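You operate a simulated robot arm through the tools that you are given. There is no shell and no other tool. Be economical: measure what you need, move in short steps, check, and stop when the job is done.

You are at the controls of a simulated robot arm. One attempt, no reset.

TASK
Seat the brass ring, try both plugs in it and sort it into the blue tray.
Fine: UNDER if the green plug stops, OVER if the red plug goes in, else GOOD. Plugs back.

Only the result counts: the job must be done as asked and must still hold three seconds after the hand-in. Knocking over, shifting, dropping, spilling or breaking anything else fails it.

THE ROBOT
A 5-joint arm with a two-finger parallel gripper, fixed in place. Base frame: the origin is at the foot of the arm, x ahead of it, y to its left, z up; the work surface is at about z = 0. Units: cm, rad, N and s.
With the tool pointing down near the work surface it reaches from about 26 to 60 cm from the base axis. Its first joint turns from -1.152 to 1.152 rad. The tool tilts only in the upright plane through the base axis and itself; it spins freely about its own axis. Payload 1.57 kg.
The tool frame sits at the grasp point between the pads (the TCP): z along the fingers, y along the line on which they close. The tips reach 3 cm beyond it. The gripper opens to 8 cm. The fingers are 1.7 cm wide and 1.2 cm thick; the gripper's body (4 by 8.2 cm) begins 8 cm behind the TCP.
Orientation is told as [roll, pitch, yaw] about the base's x, y, z axes, in that order, counted from this pose: with the fingers straight down and closing along the base's y, the tool's x points along the base's -x, its y along +y and its z along -z.

THE INTERFACE
- The arm moves only by the tool arm_command. Its argument "targets" is a list of rows, each a list of 7 numbers: the shift along the tool's x, y, z in units of 30 mm (1.0 is 30 mm), then the turn, a rotation vector about the tool's x, y, z in units of 6 degrees (1.0 is 6 degrees), then the finger opening in cm, from 0 to 8. In form: [[x, y, z, rx, ry, rz, hand], ...]. A call has 1 to 10 rows; each row shifts and turns the commanded pose from where the row before left it, along the tool's axes as they then stand. A call with a number of a shift or a turn outside -1 to 1 is refused whole. Rows are played at 5 a second. More than 5 cm and 0.15 rad between two rows, or a gripper value outside its range, and nothing of the call is played. A pose out of reach is approached as far as the arm can. The call stops where the force on the tool passes 70 N (or 10 N more than at its start, if that is more) or the arm is blocked; 0.2 s more then pass. The fingers move at their own pace (about 15.3 cm/s each) and stop on an object; they squeeze with about 36 N. The grip force told is the motor's: it shows also when the fingers shut on nothing. Time passes only in rows, and 0.2 s behind the last, so rows that do not move let the fingers close. The reply holds the time, the measured pose of the TCP, the force on the tool along the base axes, the opening and the grip force, in the units named above and with some noise, with the torque about the TCP (base axes, N m) and any sound that the robot's microphone picked up, and new pictures: "show" is both (left out), scene, wrist or none.
- Cameras (640 x 400 px; columns grow to the right, rows downward): "scene" is fixed at [4.68, 43.72, 49.47]; the picture's right is [-0.34, -0.94, 0.00], its down [-0.77, 0.28, -0.57] and it looks along [0.54, -0.19, -0.82] (base axes); focal length 214 px, centre (320, 200). "wrist" rides on the gripper at [7.2, -0.7, -12.2] in the tool frame; the picture's right is [0.09, 1.00, 0.00], its down [-0.84, 0.08, -0.54] and it looks along [-0.54, 0.05, 0.84] (tool axes); focal length 238 px, centre (320, 200). There is no depth. A picture from a camera that has moved, and an enlarged one, comes with that camera's place and axes in the base frame and with its lens.
- zoom(camera, box): a new picture of the part [left, top, right, bottom] of that camera's present view, enlarged. It takes no simulated time.
- finish_job(): hands the job in; it is judged then, once.

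Work in short steps. Places have to be worked out from the pictures, the camera data and where the tool is seen: move nearer, look again, correct. Check each grasp and each placing, and mend what went wrong. You have 120 turns and 200 pictures in all, those below and enlarged ones among them. Open the gripper and draw the arm clear of the work before you hand the job in, unless the task says otherwise; then end with one line.

The tools are called after "Emit:" by a JSON object that holds its "method" and its "body". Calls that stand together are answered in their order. arm_command: Moves the arm, as the interface text tells. Its arguments: {"type":"object","properties":{"targets":{"type":"array","items":{"type":"array","items":{"type":"number"}}},"show":{"type":"string","enum":["both","scene","wrist","none"]}},"required":["targets"]} The other tools are called the same way: zoom (camera, box) takes an enlarged picture of a part of a camera's view; finish_job () hands the job in.

At the start:

```text
time_s: 0.0
tcp_pos: [39.1, 12.49, 32.15]
tool_rot: [-0.002, -0.001, 0.001]
ft_force: [-0.4, 0.5, -0.2]
ft_torque: [0.0, -0.01, 0.0]
width: 8.0
grip_force: 0.0
```

scene: 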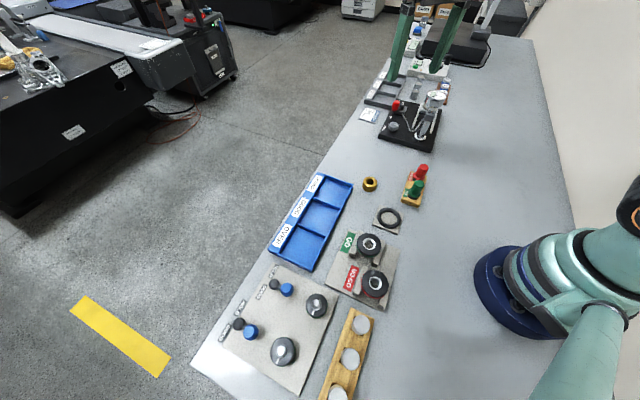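
wrist: 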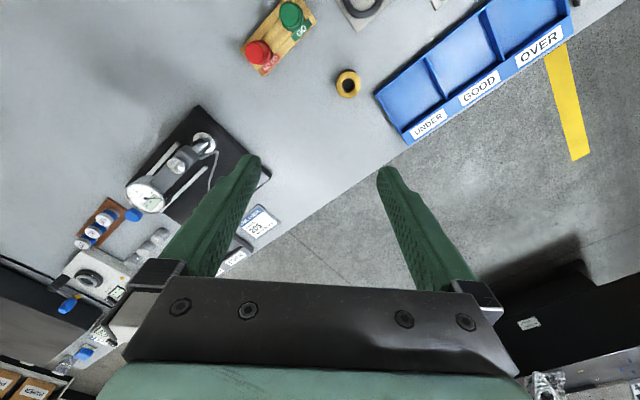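

I'll look closely at the scene first: ring, plugs, seat and trays.

Emit:
{"method": "zoom", "body": {"camera": "scene", "box": [260, 150, 450, 270]}}

Emit:
{"method": "zoom", "body": {"camera": "scene", "box": [200, 220, 420, 400]}}

Emit:
{"method": "zoom", "body": {"camera": "wrist", "box": [220, 0, 580, 160]}}

```text
3.33 times, centred on (355, 210) of scene
camera zoom: at [4.68, 43.72, 49.47], right [-0.34, -0.94, 0.0], down [-0.77, 0.28, -0.57], along [0.54, -0.19, -0.82], focal length 715 px, centre (203, 167)
```

zoom: 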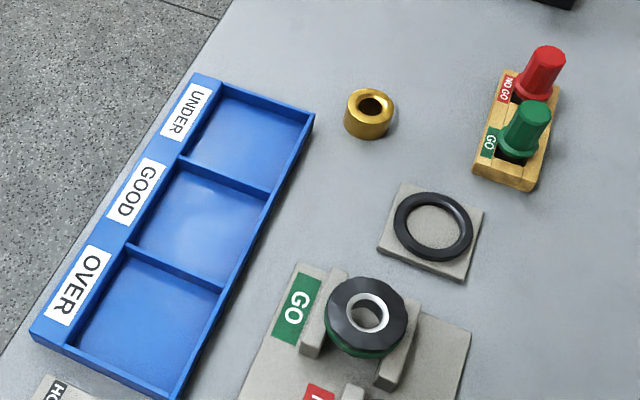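

```text
2.22 times, centred on (310, 310) of scene
camera zoom: at [4.68, 43.72, 49.47], right [-0.34, -0.94, 0.0], down [-0.77, 0.28, -0.57], along [0.54, -0.19, -0.82], focal length 477 px, centre (342, -44)
```

zoom: 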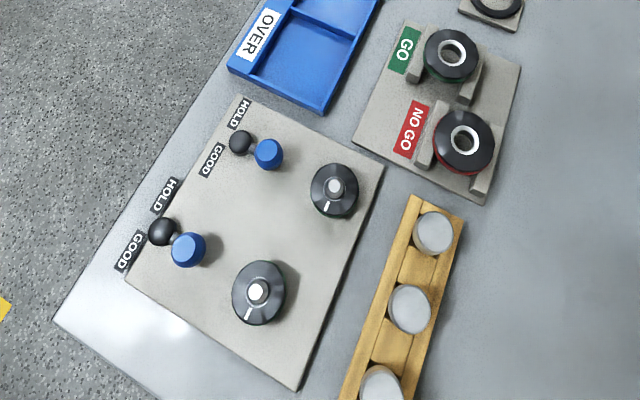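

```text
1.78 times, centred on (400, 80) of wrist
camera zoom: at [31.98, 11.92, 44.26], right [-0.09, 1.0, 0.0], down [0.84, 0.08, 0.54], along [0.54, 0.05, -0.84], focal length 424 px, centre (178, 413)
```

zoom: 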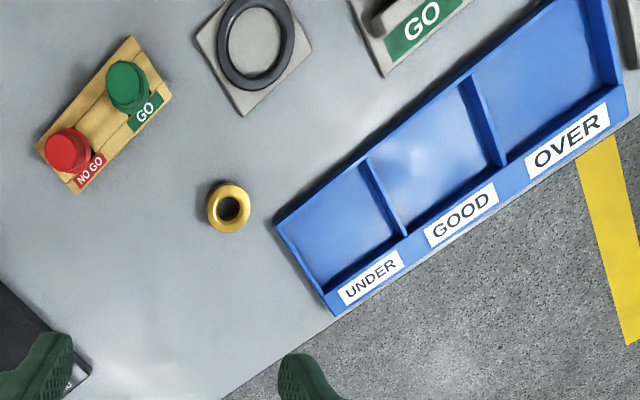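

The nest looks to be the black ring on the small grey plate (~25,17); the brass ring is ~(37,17), the green plug ~(29,8), red ~(34,3). I'll go lower with a nearer view of all of these.

Emit:
{"method": "arm_command", "body": {"targets": [[0.5, 0, 0.95, 0, 0, 0, 8], [0.5, 0, 0.95, 0, 0, 0, 8], [0.5, 0, 0.95, 0, 0, 0, 8], [0.5, 0, 0.95, 0, 0, 0, 8], [0.5, 0, 0.8, 0, 0, 0, 8], [0.5, 0, 0.6, 0, 0, 0, 8]]}}

```text
time_s: 1.4
tcp_pos: [30.12, 12.75, 16.59]
tool_rot: [0.0, -0.001, 0.002]
ft_force: [-0.4, -0.5, 0.6]
ft_torque: [0.0, -0.01, 0.02]
width: 8.01
grip_force: 0.1
camera wrist: at [22.96, 12.04, 28.66], right [-0.09, 1.0, 0.0], down [0.84, 0.08, 0.54], along [0.54, 0.05, -0.84], focal length 238 px, centre (320, 200)
```

scene: 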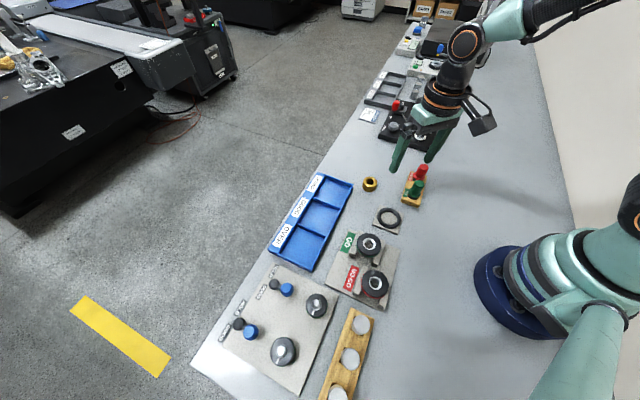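
wrist: 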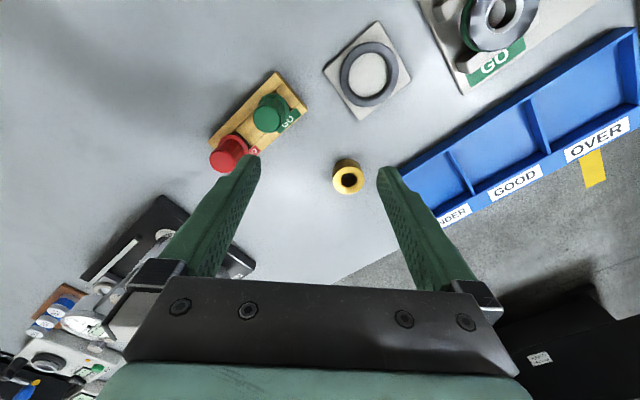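

Zoom into the nest, plugs and ring.

Emit:
{"method": "zoom", "body": {"camera": "wrist", "box": [190, 10, 430, 200]}}

Emit:
{"method": "zoom", "body": {"camera": "scene", "box": [350, 150, 450, 240]}}

```text
2.11 times, centred on (310, 105) of wrist
camera zoom: at [22.96, 12.04, 28.66], right [-0.09, 1.0, 0.0], down [0.84, 0.08, 0.54], along [0.54, 0.05, -0.84], focal length 502 px, centre (341, 400)
```

zoom: 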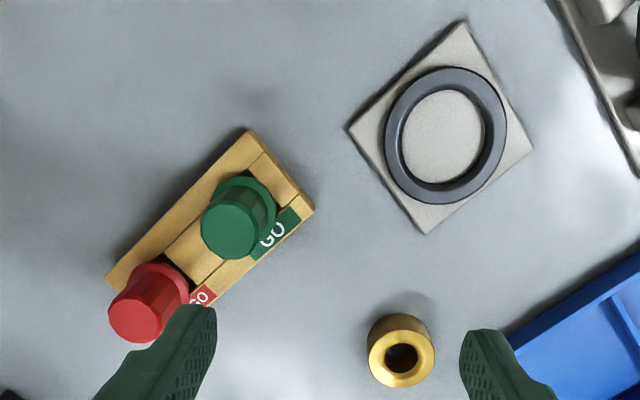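

```text
4.44 times, centred on (400, 195) of scene
camera zoom: at [4.68, 43.72, 49.47], right [-0.34, -0.94, 0.0], down [-0.77, 0.28, -0.57], along [0.54, -0.19, -0.82], focal length 953 px, centre (-36, 222)
```

zoom: 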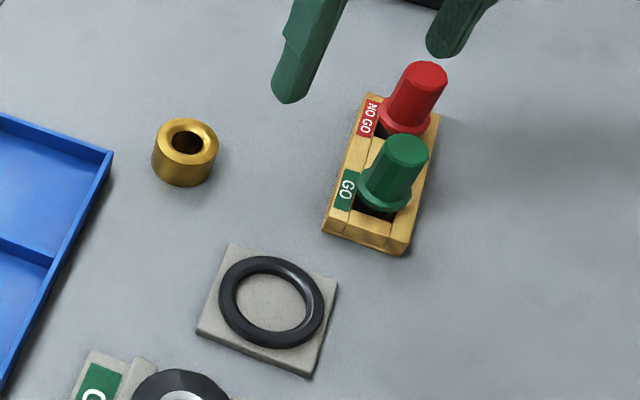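

Triangulated: ring (36.7,17.0, top ≈2.3), nest (24.9,17.3), green plug (28.9,7.9, top ≈6.5), red plug (33.6,3.0). Going above the ring with a reduced opening for a closer check.

Emit:
{"method": "arm_command", "body": {"targets": [[-0.55, 0.354, 0.63, 0, 0, 0, 5.6], [-0.55, 0.354, 0.63, 0, 0, 0, 5.6], [-0.55, 0.354, 0.63, 0, 0, 0, 5.6], [-0.55, 0.354, 0.63, 0, 0, 0, 5.6], [0, 0, 0, 0, 0, 0, 5.6]]}}

```text
time_s: 2.6
tcp_pos: [36.85, 16.89, 8.84]
tool_rot: [0.0, 0.0, 0.001]
ft_force: [0.4, -0.1, -0.2]
ft_torque: [-0.01, 0.01, 0.01]
width: 5.59
grip_force: 0.0
camera wrist: at [29.7, 16.2, 20.94], right [-0.09, 1.0, 0.0], down [0.84, 0.08, 0.54], along [0.54, 0.05, -0.84], focal length 238 px, centre (320, 200)
```

scene: 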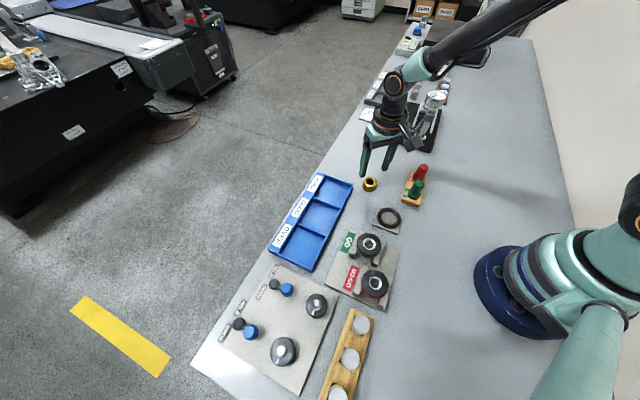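
wrist: 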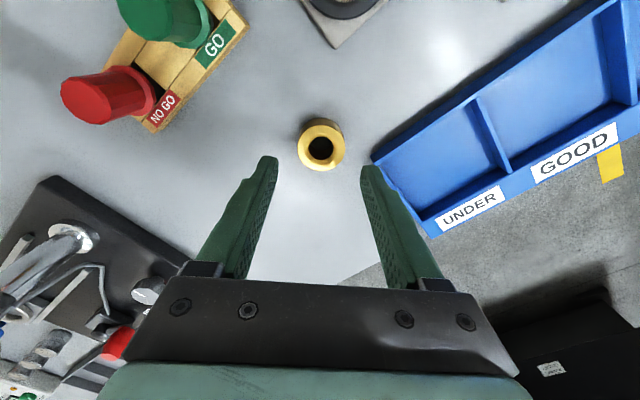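

Ring now measured at (36.5,17.0). Descend to TCP z≈4.1 (tips ~1.1 above table), then close.

Emit:
{"method": "arm_command", "body": {"targets": [[0.06, 0.03, 0.5, 0, 0, 0, 5.6], [0.06, 0, 0.5, 0, 0, 0, 5.6], [0, 0, 0.4, 0, 0, 0, 5.6], [0, 0, 0.18, 0, 0, 0, 5.6], [0, 0, 0, 0, 0, 0, 5.6]]}}

Emit:
{"method": "zoom", "body": {"camera": "wrist", "box": [240, 80, 400, 200]}}

Emit:
{"method": "zoom", "body": {"camera": "scene", "box": [330, 140, 430, 220]}}

```text
time_s: 3.8
tcp_pos: [36.4, 16.94, 4.22]
tool_rot: [0.0, 0.0, 0.0]
ft_force: [-0.3, 0.3, 0.7]
ft_torque: [0.01, 0.02, -0.02]
width: 5.61
grip_force: 0.1
camera wrist: at [29.22, 16.2, 16.34], right [-0.09, 1.0, 0.0], down [0.84, 0.08, 0.54], along [0.54, 0.05, -0.84], focal length 238 px, centre (320, 200)
```

scene: 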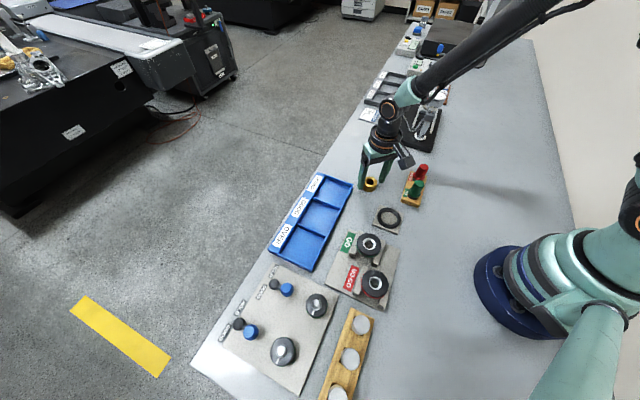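
wrist: 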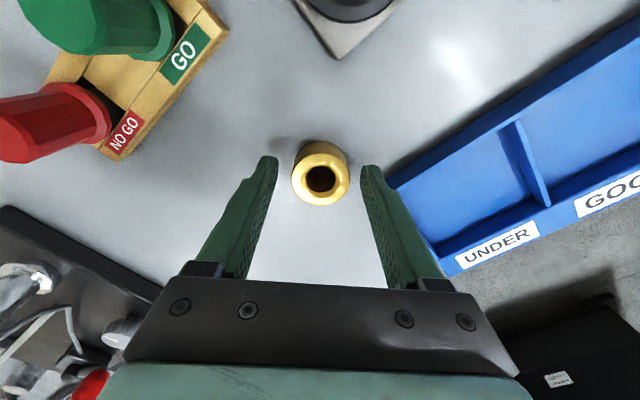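

```text
3.33 times, centred on (320, 140) of wrist
camera zoom: at [29.22, 16.2, 16.34], right [-0.09, 1.0, 0.0], down [0.84, 0.08, 0.54], along [0.54, 0.05, -0.84], focal length 794 px, centre (320, 400)
```

zoom: 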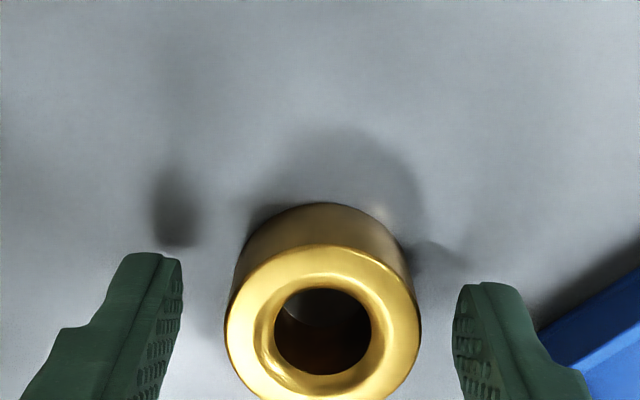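

```text
5.00 times, centred on (380, 180) of scene
camera zoom: at [4.68, 43.72, 49.47], right [-0.34, -0.94, 0.0], down [-0.77, 0.28, -0.57], along [0.54, -0.19, -0.82], focal length 1072 px, centre (20, 300)
```

zoom: 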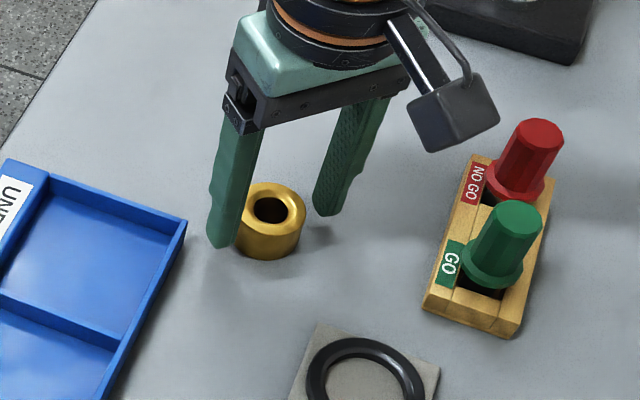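

Centred. Close on the ring.

Emit:
{"method": "arm_command", "body": {"targets": [[0, 0, 0, 0, 0, 0, 3.0], [0, 0, 0, 0, 0, 0, 3.0], [0, 0, 0, 0, 0, 0, 3.0]], "show": "none"}}

```text
time_s: 4.6
tcp_pos: [36.32, 16.99, 4.33]
tool_rot: [0.0, -0.001, 0.0]
ft_force: [0.6, -0.2, 0.8]
ft_torque: [-0.07, -0.08, 0.01]
width: 3.9
grip_force: 36.2
```

Gripped at 3.9 cm. Lift and carry over the nest, looking from there.

Emit:
{"method": "arm_command", "body": {"targets": [[0, 0, -0.7, 0, 0, 0, 3], [0, 0, -0.7, 0, 0, 0, 3], [0.95, 0.03, 0, 0, 0, 0, 3], [0.95, 0.03, 0, 0, 0, 0, 3], [0.95, 0.03, 0, 0, 0, 0, 3], [0.95, 0.02, 0, 0, 0, 0, 3], [0, 0, 0, 0, 0, 0, 3]]}}

Emit:
{"method": "zoom", "body": {"camera": "scene", "box": [340, 150, 460, 250]}}

```text
time_s: 6.2
tcp_pos: [24.88, 17.14, 8.58]
tool_rot: [0.0, -0.001, -0.001]
ft_force: [0.1, -0.7, -1.6]
ft_torque: [-0.03, 0.0, 0.03]
width: 3.94
grip_force: 36.0
camera wrist: at [17.7, 16.52, 20.59], right [-0.09, 1.0, 0.0], down [0.84, 0.08, 0.54], along [0.54, 0.05, -0.84], focal length 238 px, centre (320, 200)
```

scene: 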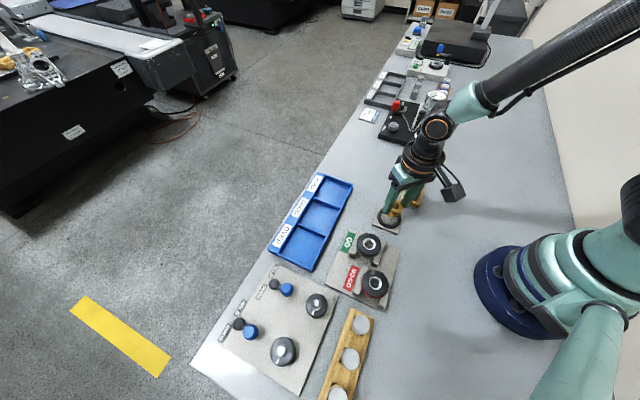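
wrist: 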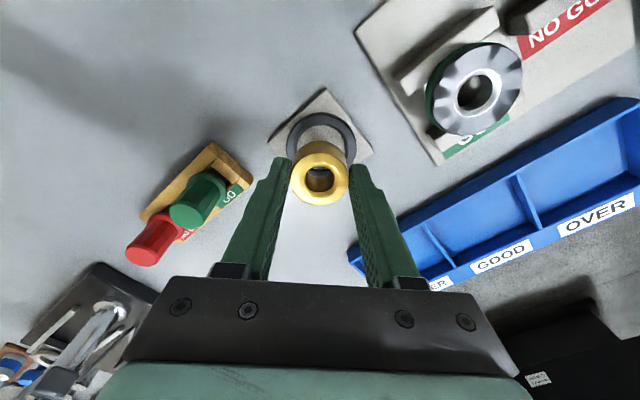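

```text
4.00 times, centred on (400, 200) of scene
camera zoom: at [4.68, 43.72, 49.47], right [-0.34, -0.94, 0.0], down [-0.77, 0.28, -0.57], along [0.54, -0.19, -0.82], focal length 858 px, centre (0, 200)
```

zoom: 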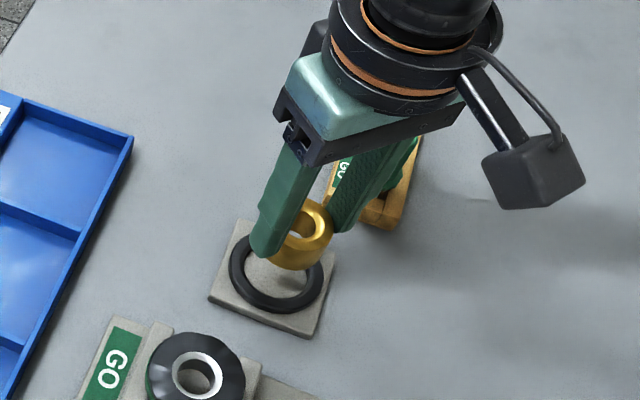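

Zoom to fix the nest centre relative to the held ring.

Emit:
{"method": "zoom", "body": {"camera": "wrist", "box": [250, 80, 390, 210]}}

```text
3.08 times, centred on (320, 145) of wrist
camera zoom: at [17.7, 16.52, 20.59], right [-0.09, 1.0, 0.0], down [0.84, 0.08, 0.54], along [0.54, 0.05, -0.84], focal length 733 px, centre (320, 369)
```

zoom: 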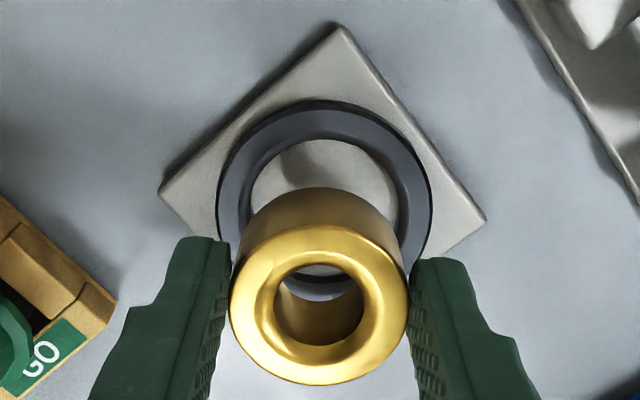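

Nest centre ≈(24.87,17.27); ring held at ≈(24.9,17.17). Shift y +0.1 and descend close to the rim.

Emit:
{"method": "arm_command", "body": {"targets": [[0, 0.035, 0.4, 0, 0, 0, 3], [0, 0, 0.4, 0, 0, 0, 3], [0, 0, 0.1, 0, 0, 0, 3], [0, 0, 0, 0, 0, 0, 3]], "show": "none"}}

Emit:
{"method": "zoom", "body": {"camera": "wrist", "box": [250, 80, 390, 210]}}

Emit:
{"method": "zoom", "body": {"camera": "scene", "box": [360, 170, 430, 240]}}

```text
time_s: 7.2
tcp_pos: [25.07, 17.27, 5.79]
tool_rot: [0.0, 0.001, 0.001]
ft_force: [0.4, 0.4, -1.4]
ft_torque: [0.01, -0.04, -0.02]
width: 3.91
grip_force: 36.0
```

```text
3.08 times, centred on (320, 145) of wrist
camera zoom: at [17.84, 16.64, 17.92], right [-0.09, 1.0, 0.0], down [0.84, 0.08, 0.54], along [0.54, 0.05, -0.84], focal length 733 px, centre (320, 369)
```

zoom: 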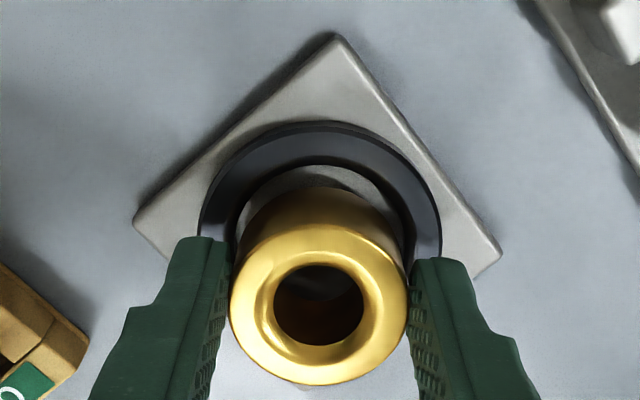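

```text
5.71 times, centred on (395, 205) of scene
camera zoom: at [4.68, 43.72, 49.47], right [-0.34, -0.94, 0.0], down [-0.77, 0.28, -0.57], along [0.54, -0.19, -0.82], focal length 1226 px, centre (-109, 171)
```

zoom: 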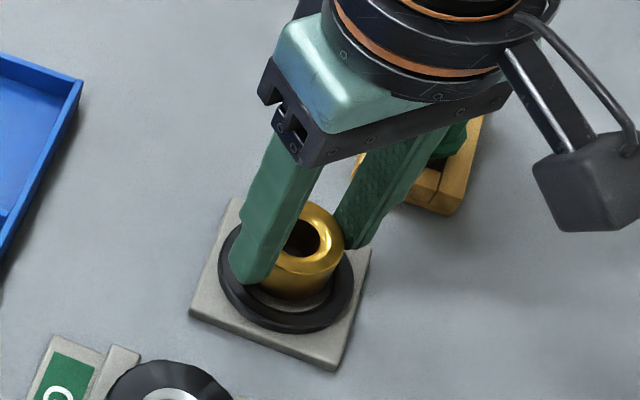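

Ring is lined up within ~1–2 mm; the nest has a chamfer. Descend gently, watching force.

Emit:
{"method": "arm_command", "body": {"targets": [[0, 0, 0.12, 0, 0, 0, 3], [0, 0, 0.12, 0, 0, 0, 3], [0, 0, 0.08, 0, 0, 0, 3], [0, 0, 0, 0, 0, 0, 3]], "show": "none"}}

Emit:
{"method": "zoom", "body": {"camera": "wrist", "box": [250, 80, 390, 210]}}

Emit:
{"method": "zoom", "body": {"camera": "scene", "box": [360, 170, 430, 240]}}

```text
time_s: 8.2
tcp_pos: [24.97, 17.42, 4.94]
tool_rot: [0.0, -0.001, -0.001]
ft_force: [-3.8, -9.9, 28.5]
ft_torque: [-0.55, 0.09, -0.11]
width: 3.9
grip_force: 35.8
```

```text
3.08 times, centred on (320, 145) of wrist
camera zoom: at [17.8, 16.63, 16.93], right [-0.09, 1.0, 0.0], down [0.84, 0.08, 0.54], along [0.54, 0.05, -0.84], focal length 733 px, centre (320, 369)
```

zoom: 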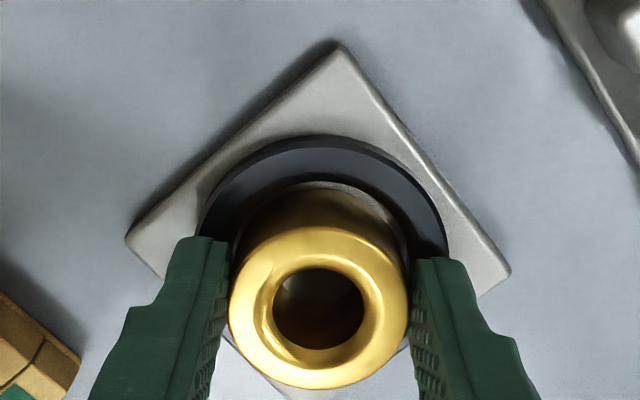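

```text
5.71 times, centred on (395, 205) of scene
camera zoom: at [4.67, 43.71, 49.48], right [-0.34, -0.94, 0.0], down [-0.77, 0.28, -0.57], along [0.54, -0.19, -0.82], focal length 1226 px, centre (-109, 171)
```

zoom: 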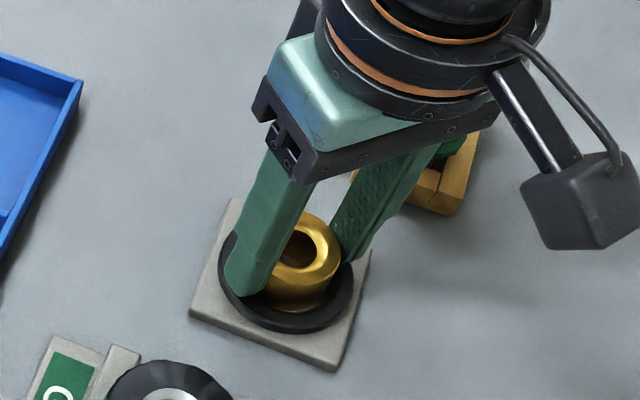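

28 N contact at ring bottom ≈0.7: either seated or caught on the chamfer. Zoom in tighter.

Emit:
{"method": "zoom", "body": {"camera": "wrist", "box": [285, 110, 355, 165]}}

Emit:
{"method": "zoom", "body": {"camera": "scene", "box": [380, 195, 412, 235]}}

```text
7.27 times, centred on (320, 138) of wrist
camera zoom: at [17.8, 16.63, 16.93], right [-0.09, 1.0, 0.0], down [0.84, 0.08, 0.54], along [0.54, 0.05, -0.84], focal length 1734 px, centre (320, 654)
```

zoom: 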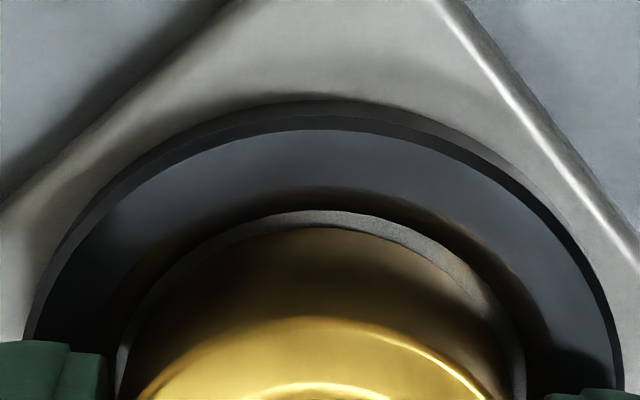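

```text
10.00 times, centred on (396, 215) of scene
camera zoom: at [4.67, 43.71, 49.48], right [-0.34, -0.94, 0.0], down [-0.77, 0.28, -0.57], along [0.54, -0.19, -0.82], focal length 2145 px, centre (-440, 50)
```

zoom: 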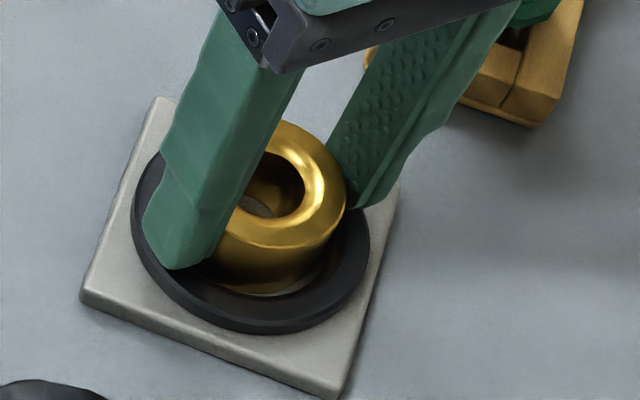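

A thin sliver of floor shows around the ring and the plate is ~0.7 thick, so it appears to be down. Release and rise a bit to verify.

Emit:
{"method": "arm_command", "body": {"targets": [[0, 0, -0.04, 0, 0, 0, 3], [0, 0, 0, 0, 0, 0, 5.2], [0, 0, 0, 0, 0, 0, 5.2], [0, 0, -0.6, 0, 0, 0, 5.2], [0, 0, -0.9, 0, 0, 0, 5.2], [0, 0, 0, 0, 0, 0, 5.2]], "show": "none"}}

Emit:
{"method": "zoom", "body": {"camera": "wrist", "box": [250, 70, 390, 190]}}

Emit:
{"method": "zoom", "body": {"camera": "scene", "box": [365, 190, 415, 240]}}

```text
time_s: 9.6
tcp_pos: [25.05, 17.26, 9.49]
tool_rot: [-0.002, 0.001, 0.0]
ft_force: [0.0, 0.6, 0.7]
ft_torque: [0.01, 0.01, 0.0]
width: 5.2
grip_force: 0.0
```

```text
3.33 times, centred on (320, 130) of wrist
camera zoom: at [17.84, 16.53, 21.66], right [-0.09, 1.0, 0.0], down [0.84, 0.08, 0.54], along [0.54, 0.05, -0.84], focal length 794 px, centre (320, 433)
```

zoom: 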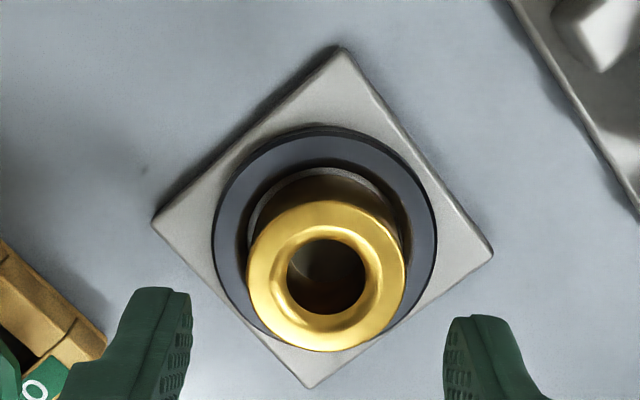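

```text
8.00 times, centred on (390, 215) of scene
camera zoom: at [4.68, 43.72, 49.47], right [-0.34, -0.94, 0.0], down [-0.77, 0.28, -0.57], along [0.54, -0.19, -0.82], focal length 1716 px, centre (-240, 80)
```

zoom: 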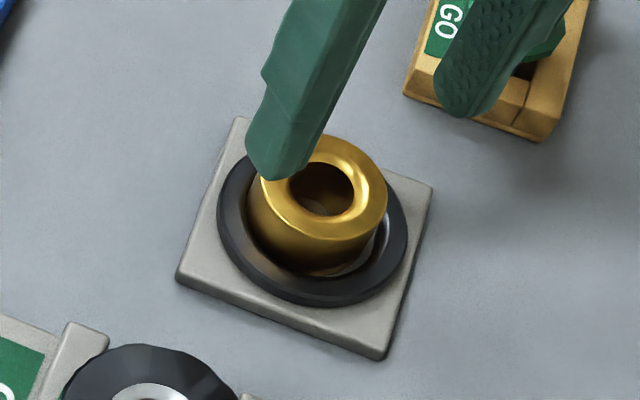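

Move toward the green plug, then inspect the ring unobstructed from both cameras.

Emit:
{"method": "arm_command", "body": {"targets": [[0, 0, -0.5, 0, 0, 0, 5.2], [-0.32, -0.78, 0, 0, 0, 0, 5.2], [-0.32, -0.78, 0, 0, 0, 0, 5.2], [-0.32, -0.78, 0, 0, 0, 0, 5.2], [-0.32, -0.78, 0, 0, 0, 0, 5.2], [0, 0, 0, 0, 0, 0, 5.2]], "show": "wrist"}}

Emit:
{"method": "zoom", "body": {"camera": "scene", "box": [365, 190, 415, 240]}}

```text
time_s: 11.0
tcp_pos: [28.88, 8.01, 10.76]
tool_rot: [-0.001, 0.001, 0.001]
ft_force: [-0.2, 0.4, 1.1]
ft_torque: [-0.01, -0.03, -0.02]
width: 5.23
grip_force: 0.0
camera wrist: at [21.65, 7.26, 22.94], right [-0.09, 1.0, 0.0], down [0.84, 0.08, 0.54], along [0.54, 0.05, -0.84], focal length 238 px, centre (320, 200)
```

wrist: 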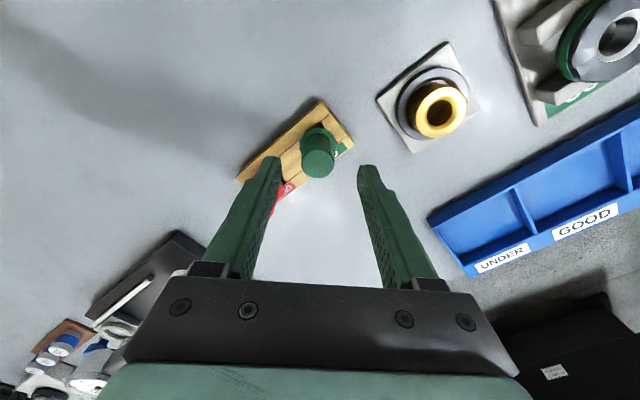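

```text
8.00 times, centred on (390, 215) of scene
camera zoom: at [4.68, 43.72, 49.47], right [-0.34, -0.94, 0.0], down [-0.77, 0.28, -0.57], along [0.54, -0.19, -0.82], focal length 1716 px, centre (-240, 80)
```

zoom: 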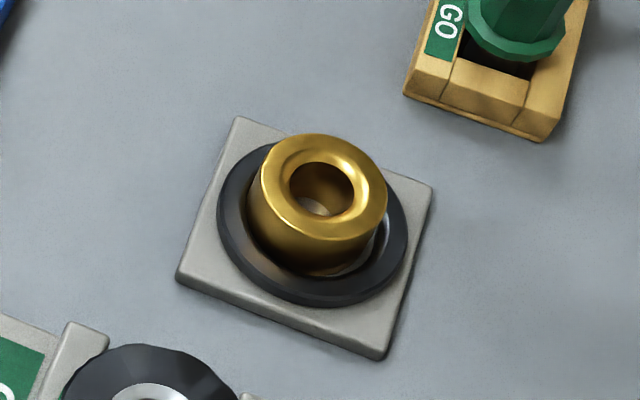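

Checking whether the ring is level in the nest.

Emit:
{"method": "zoom", "body": {"camera": "wrist", "box": [370, 40, 490, 160]}}

Emit:
{"method": "zoom", "body": {"camera": "scene", "box": [375, 200, 407, 232]}}

```text
3.33 times, centred on (430, 100) of wrist
camera zoom: at [21.65, 7.26, 22.94], right [-0.09, 1.0, 0.0], down [0.84, 0.08, 0.54], along [0.54, 0.05, -0.84], focal length 794 px, centre (-47, 533)
```

zoom: 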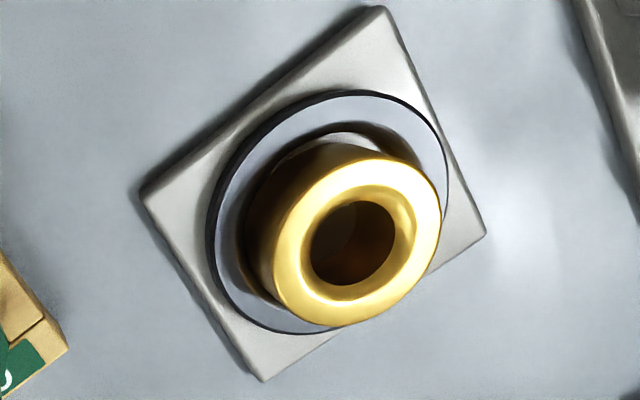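

```text
12.50 times, centred on (391, 216) of scene
camera zoom: at [4.68, 43.72, 49.47], right [-0.34, -0.94, 0.0], down [-0.77, 0.28, -0.57], along [0.54, -0.19, -0.82], focal length 2681 px, centre (-568, 0)
```

zoom: 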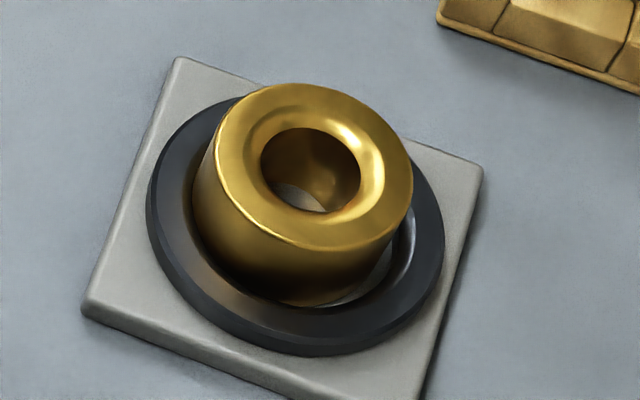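

Ring is level and down in the nest (slightly to one side, within clearance). Green plug at ≈(28.87,7.8); descend to TCP z≈7.1 around its handle.

Emit:
{"method": "arm_command", "body": {"targets": [[0, -0.03, 0.5, 0, 0, 0, 5.2], [0, 0, 0.5, 0, 0, 0, 5.2], [0, 0, 0.22, 0, 0, 0, 5.2], [0, 0, 0, 0, 0, 0, 5.2]], "show": "wrist"}}

Emit:
{"method": "zoom", "body": {"camera": "scene", "box": [380, 150, 450, 220]}}

```text
time_s: 12.0
tcp_pos: [28.84, 7.79, 7.31]
tool_rot: [0.0, -0.001, 0.001]
ft_force: [-0.5, 0.6, 0.1]
ft_torque: [-0.01, 0.0, -0.01]
width: 5.21
grip_force: 0.0
camera wrist: at [21.64, 7.14, 19.33], right [-0.09, 1.0, 0.0], down [0.84, 0.08, 0.54], along [0.54, 0.05, -0.84], focal length 238 px, centre (320, 200)
```

wrist: 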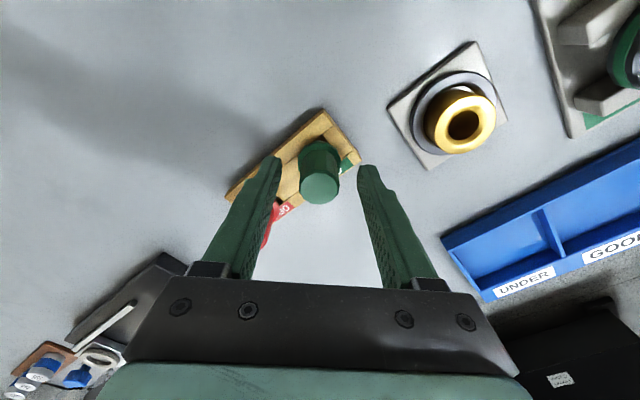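

```text
5.71 times, centred on (415, 185) of scene
camera zoom: at [4.68, 43.72, 49.47], right [-0.34, -0.94, 0.0], down [-0.77, 0.28, -0.57], along [0.54, -0.19, -0.82], focal length 1226 px, centre (-223, 286)
```

zoom: 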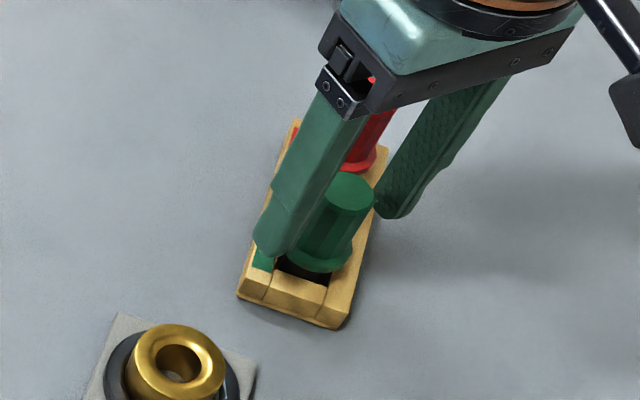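

Fingers straddle the green handle. Nudge +0.1 in x, and close.

Emit:
{"method": "arm_command", "body": {"targets": [[-0.033, 0, 0.05, 0, 0, 0, 5.2], [0, 0, 0, 0, 0, 0, 1.5], [0, 0, 0, 0, 0, 0, 1.5], [0, 0, 0, 0, 0, 0, 1.5]], "show": "none"}}

Emit:
{"method": "zoom", "body": {"camera": "wrist", "box": [240, 90, 400, 220]}}

```text
time_s: 13.0
tcp_pos: [28.86, 7.88, 7.07]
tool_rot: [-0.001, 0.0, -0.002]
ft_force: [0.3, -1.0, -0.1]
ft_torque: [-0.01, -0.02, -0.02]
width: 2.43
grip_force: 36.1
```

```text
3.08 times, centred on (320, 155) of wrist
camera zoom: at [21.75, 7.21, 19.19], right [-0.09, 1.0, 0.0], down [0.84, 0.08, 0.54], along [0.54, 0.05, -0.84], focal length 733 px, centre (320, 338)
```

zoom: 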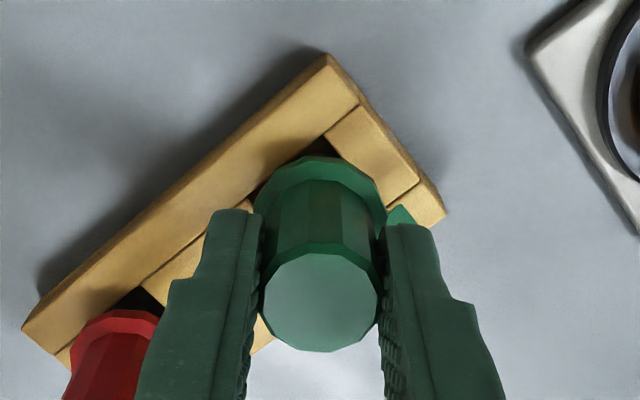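

Gripped (2.43). Lift straight up 5 cm and look at the plug.

Emit:
{"method": "arm_command", "body": {"targets": [[0, 0, -0.3, 0, 0, 0, 1.5], [0, 0, -0.4, 0, 0, 0, 1.5], [0, 0, -0.5, 0, 0, 0, 1.5], [0, 0, -0.5, 0, 0, 0, 1.5], [0, 0, 0, 0, 0, 0, 1.5]], "show": "none"}}

Emit:
{"method": "zoom", "body": {"camera": "scene", "box": [370, 140, 450, 220]}}

Emit:
{"method": "zoom", "body": {"camera": "wrist", "box": [220, 60, 440, 220]}}

```text
time_s: 14.2
tcp_pos: [29.0, 7.95, 12.13]
tool_rot: [0.0, 0.001, 0.0]
ft_force: [-0.4, -0.1, -1.6]
ft_torque: [0.03, -0.01, -0.03]
width: 2.44
grip_force: 35.8
```

```text
5.00 times, centred on (410, 180) of scene
camera zoom: at [4.68, 43.72, 49.47], right [-0.34, -0.94, 0.0], down [-0.77, 0.28, -0.57], along [0.54, -0.19, -0.82], focal length 1072 px, centre (-130, 300)
```

zoom: 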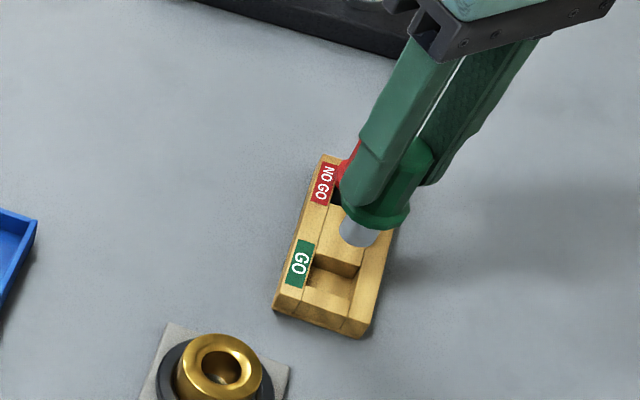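

```text
2.50 times, centred on (330, 140) of wrist
camera zoom: at [21.74, 7.26, 24.28], right [-0.09, 1.0, 0.0], down [0.84, 0.08, 0.54], along [0.54, 0.05, -0.84], focal length 596 px, centre (295, 350)
```

zoom: 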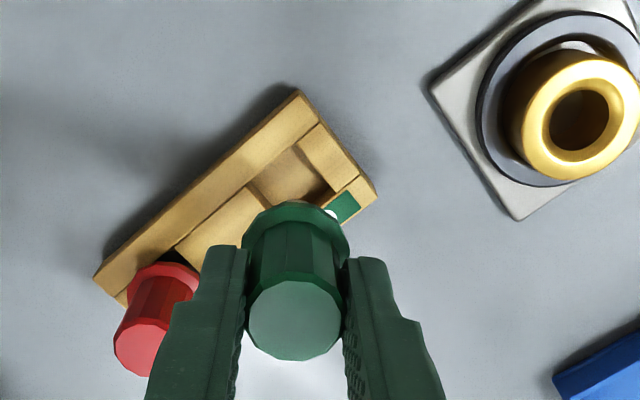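

Plug is held upright with its short steel pin exposed. Carry over the ring and come down some.

Emit:
{"method": "arm_command", "body": {"targets": [[0.329, 0.7875, 0, 0, 0, 0, 1.5], [0.329, 0.7875, 0, 0, 0, 0, 1.5], [0.329, 0.7875, 0, 0, 0, 0, 1.5], [0.329, 0.7875, 0, 0, 0, 0, 1.5], [0, 0, 0.5, 0, 0, 0, 1.5], [0, 0, 0, 0, 0, 0, 1.5]], "show": "none"}}

Emit:
{"method": "zoom", "body": {"camera": "scene", "box": [360, 180, 420, 240]}}

Emit:
{"method": "zoom", "body": {"camera": "wrist", "box": [240, 60, 400, 220]}}

```text
time_s: 15.6
tcp_pos: [24.93, 17.31, 10.79]
tool_rot: [0.0, 0.0, 0.001]
ft_force: [-1.0, 0.1, -1.3]
ft_torque: [0.01, 0.03, 0.0]
width: 2.46
grip_force: 35.6
```

```text
6.67 times, centred on (390, 210) of scene
camera zoom: at [4.68, 43.72, 49.47], right [-0.34, -0.94, 0.0], down [-0.77, 0.28, -0.57], along [0.54, -0.19, -0.82], focal length 1430 px, centre (-147, 133)
```

zoom: 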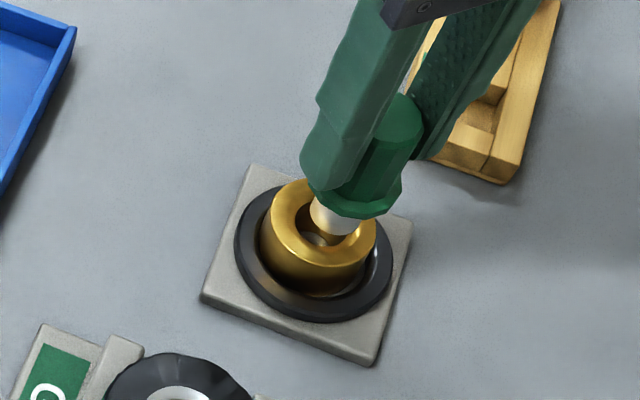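

```text
2.50 times, centred on (320, 140) of wrist
camera zoom: at [17.76, 16.61, 22.8], right [-0.09, 1.0, 0.0], down [0.84, 0.08, 0.54], along [0.54, 0.05, -0.84], focal length 596 px, centre (320, 350)
```

zoom: 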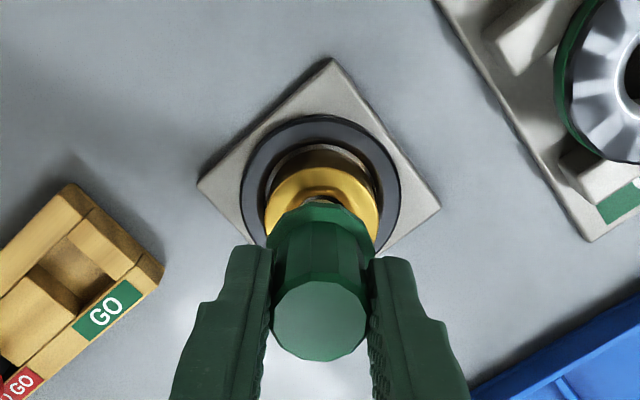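

Pin tip seems ~1 cm above the ring. Zoom in finer for lateral alignment.

Emit:
{"method": "zoom", "body": {"camera": "scene", "box": [375, 195, 407, 227]}}

Emit:
{"method": "zoom", "body": {"camera": "wrist", "box": [290, 110, 350, 160]}}

```text
12.50 times, centred on (391, 211) of scene
camera zoom: at [4.68, 43.72, 49.47], right [-0.34, -0.94, 0.0], down [-0.77, 0.28, -0.57], along [0.54, -0.19, -0.82], focal length 2681 px, centre (-568, 62)
```

zoom: 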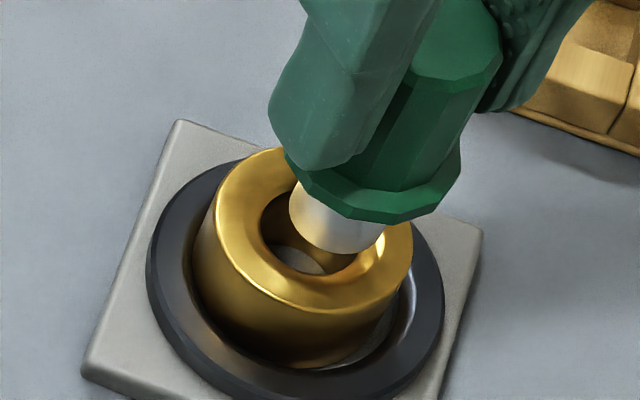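

```text
8.00 times, centred on (320, 135) of wrist
camera zoom: at [17.76, 16.61, 22.8], right [-0.09, 1.0, 0.0], down [0.84, 0.08, 0.54], along [0.54, 0.05, -0.84], focal length 1907 px, centre (320, 720)
```

zoom: 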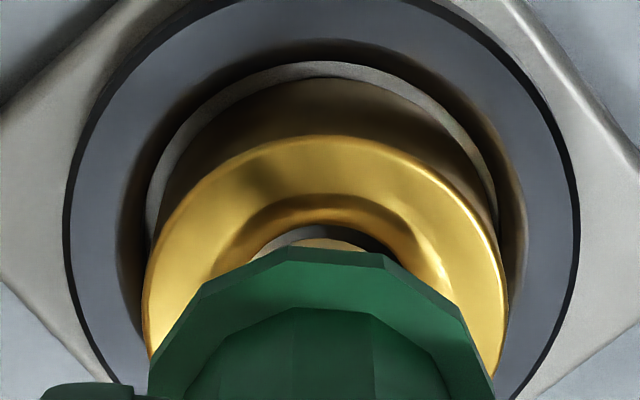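

y is aligned; the plug seems ~0.2–0.3 short in x. Shift +0.2 x, descend 0.6.

Emit:
{"method": "arm_command", "body": {"targets": [[-0.07, 0.005, 0.1, 0, 0, 0, 1.5], [0, 0, 0.1, 0, 0, 0, 1.5], [0, 0, 0, 0, 0, 0, 1.5]], "show": "none"}}

Emit:
{"method": "zoom", "body": {"camera": "scene", "box": [375, 195, 407, 227]}}

Emit:
{"method": "zoom", "body": {"camera": "wrist", "box": [290, 110, 350, 160]}}

```text
time_s: 16.4
tcp_pos: [25.03, 17.28, 10.23]
tool_rot: [0.0, 0.001, 0.0]
ft_force: [-0.5, 0.3, -1.3]
ft_torque: [0.01, 0.04, 0.01]
width: 2.43
grip_force: 36.2
```

```text
12.50 times, centred on (391, 211) of scene
camera zoom: at [4.68, 43.72, 49.47], right [-0.34, -0.94, 0.0], down [-0.77, 0.28, -0.57], along [0.54, -0.19, -0.82], focal length 2681 px, centre (-568, 62)
```

zoom: 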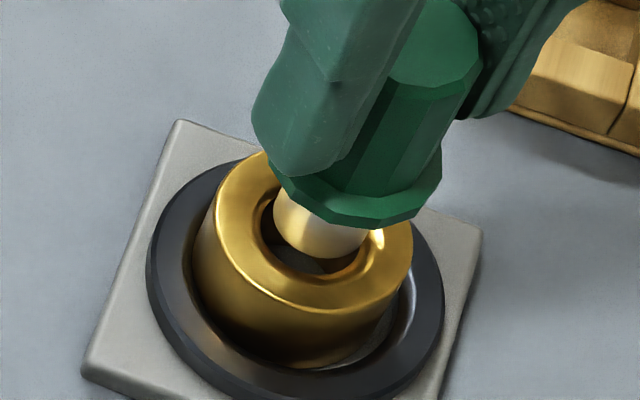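

```text
8.00 times, centred on (320, 135) of wrist
camera zoom: at [18.01, 16.66, 22.26], right [-0.09, 1.0, 0.0], down [0.84, 0.08, 0.54], along [0.54, 0.05, -0.84], focal length 1907 px, centre (320, 720)
```

zoom: 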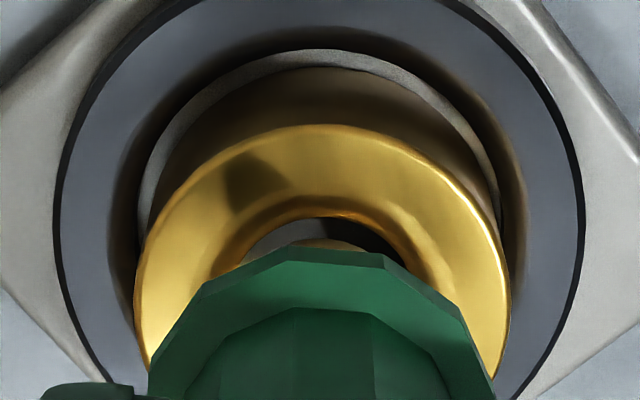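

Now pin axis projects onto the ring centre. Descend in small steps, watching force.

Emit:
{"method": "arm_command", "body": {"targets": [[0, 0, 0.08, 0, 0, 0, 1.5], [0, 0, 0.08, 0, 0, 0, 1.5], [0, 0, 0.06, 0, 0, 0, 1.5], [0, 0, 0, 0, 0, 0, 1.5]], "show": "none"}}

Emit:
{"method": "zoom", "body": {"camera": "scene", "box": [375, 195, 407, 227]}}

```text
time_s: 17.4
tcp_pos: [25.13, 17.42, 9.44]
tool_rot: [0.0, 0.002, 0.0]
ft_force: [0.7, -0.2, -1.0]
ft_torque: [0.02, 0.03, -0.01]
width: 2.45
grip_force: 36.6
```

```text
12.50 times, centred on (391, 211) of scene
camera zoom: at [4.68, 43.72, 49.47], right [-0.34, -0.94, 0.0], down [-0.77, 0.28, -0.57], along [0.54, -0.19, -0.82], focal length 2681 px, centre (-568, 62)
```

zoom: 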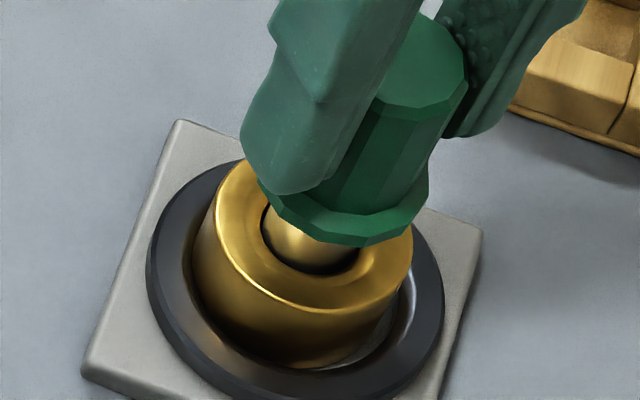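

The pin is at/inside the mouth with no force. Continue down.

Emit:
{"method": "arm_command", "body": {"targets": [[0, 0, 0.06, 0, 0, 0, 1.5], [0, 0, 0.06, 0, 0, 0, 1.5], [0, 0, 0.06, 0, 0, 0, 1.5], [0, 0, 0, 0, 0, 0, 1.5]], "show": "none"}}

Emit:
{"method": "zoom", "body": {"camera": "scene", "box": [375, 195, 407, 227]}}

```text
time_s: 18.4
tcp_pos: [25.27, 17.31, 9.01]
tool_rot: [-0.001, 0.001, 0.0]
ft_force: [0.0, -0.2, -2.2]
ft_torque: [-0.02, 0.03, 0.01]
width: 2.44
grip_force: 36.0
```

```text
12.50 times, centred on (391, 211) of scene
camera zoom: at [4.68, 43.72, 49.47], right [-0.34, -0.94, 0.0], down [-0.77, 0.28, -0.57], along [0.54, -0.19, -0.82], focal length 2681 px, centre (-568, 62)
```

zoom: 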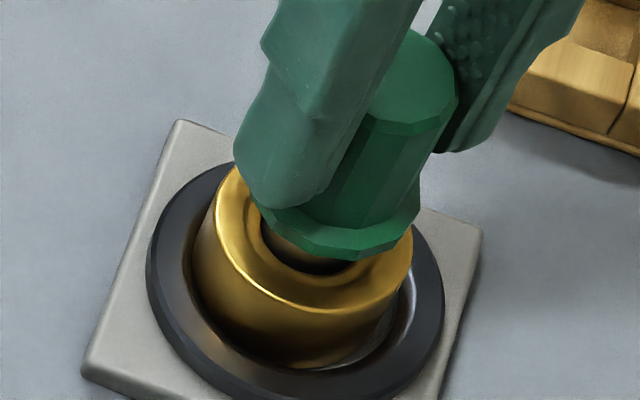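

Still free. Continue.

Emit:
{"method": "arm_command", "body": {"targets": [[0, 0, 0.06, 0, 0, 0, 1.5], [0, 0, 0.06, 0, 0, 0, 1.5], [0, 0, 0, 0, 0, 0, 1.5]], "show": "none"}}

Emit:
{"method": "zoom", "body": {"camera": "scene", "box": [375, 195, 407, 227]}}

```text
time_s: 19.2
tcp_pos: [25.08, 17.33, 8.52]
tool_rot: [0.0, 0.0, 0.001]
ft_force: [-0.1, 0.2, -1.5]
ft_torque: [0.01, 0.02, 0.01]
width: 2.43
grip_force: 36.1
```

```text
12.50 times, centred on (391, 211) of scene
camera zoom: at [4.68, 43.72, 49.47], right [-0.34, -0.94, 0.0], down [-0.77, 0.28, -0.57], along [0.54, -0.19, -0.82], focal length 2681 px, centre (-568, 62)
```

zoom: 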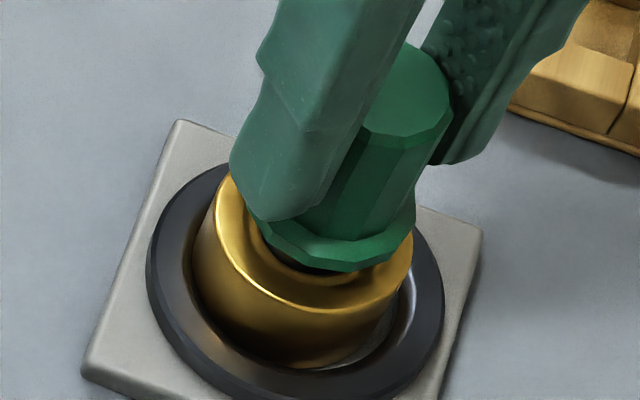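

Emit:
{"method": "arm_command", "body": {"targets": [[0, 0, 0.06, 0, 0, 0, 1.5], [0, 0, 0.06, 0, 0, 0, 1.5], [0, 0, 0, 0, 0, 0, 1.5]], "show": "none"}}

Emit:
{"method": "zoom", "body": {"camera": "scene", "box": [375, 195, 407, 227]}}

```text
time_s: 20.0
tcp_pos: [25.18, 17.36, 8.21]
tool_rot: [0.0, -0.001, -0.002]
ft_force: [1.2, 0.5, -1.9]
ft_torque: [0.0, -0.02, 0.0]
width: 2.44
grip_force: 36.7
```

```text
12.50 times, centred on (391, 211) of scene
camera zoom: at [4.68, 43.72, 49.47], right [-0.34, -0.94, 0.0], down [-0.77, 0.28, -0.57], along [0.54, -0.19, -0.82], focal length 2681 px, centre (-568, 62)
```

zoom: 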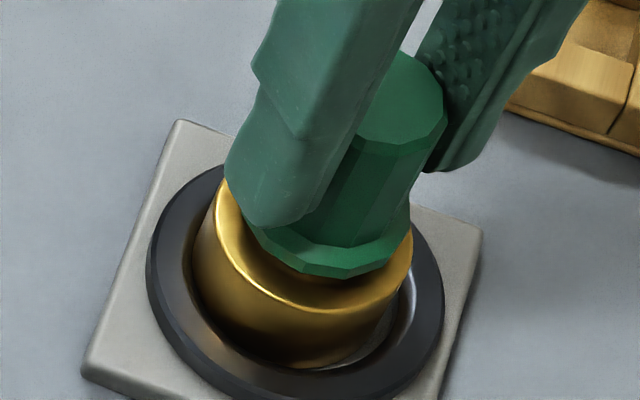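

Emit:
{"method": "arm_command", "body": {"targets": [[0, 0, 0.06, 0, 0, 0, 1.5], [0, 0, 0.06, 0, 0, 0, 1.5], [0, 0, 0, 0, 0, 0, 1.5]], "show": "none"}}

Emit:
{"method": "zoom", "body": {"camera": "scene", "box": [375, 195, 407, 227]}}

```text
time_s: 20.8
tcp_pos: [25.24, 17.26, 7.87]
tool_rot: [0.0, 0.0, 0.0]
ft_force: [0.1, 0.0, -2.2]
ft_torque: [0.04, 0.01, -0.01]
width: 2.44
grip_force: 35.9
```

```text
12.50 times, centred on (391, 211) of scene
camera zoom: at [4.68, 43.72, 49.47], right [-0.34, -0.94, 0.0], down [-0.77, 0.28, -0.57], along [0.54, -0.19, -0.82], focal length 2681 px, centre (-568, 62)
```

zoom: 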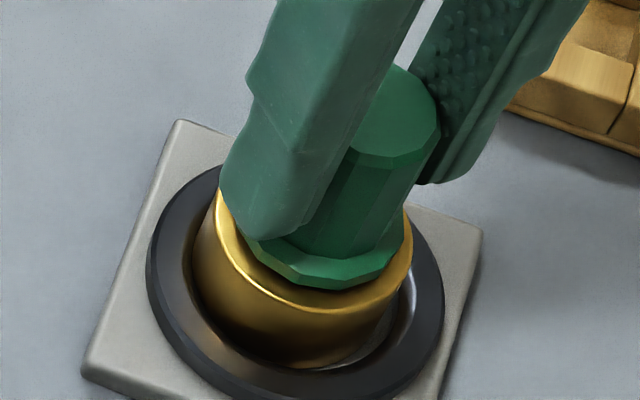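

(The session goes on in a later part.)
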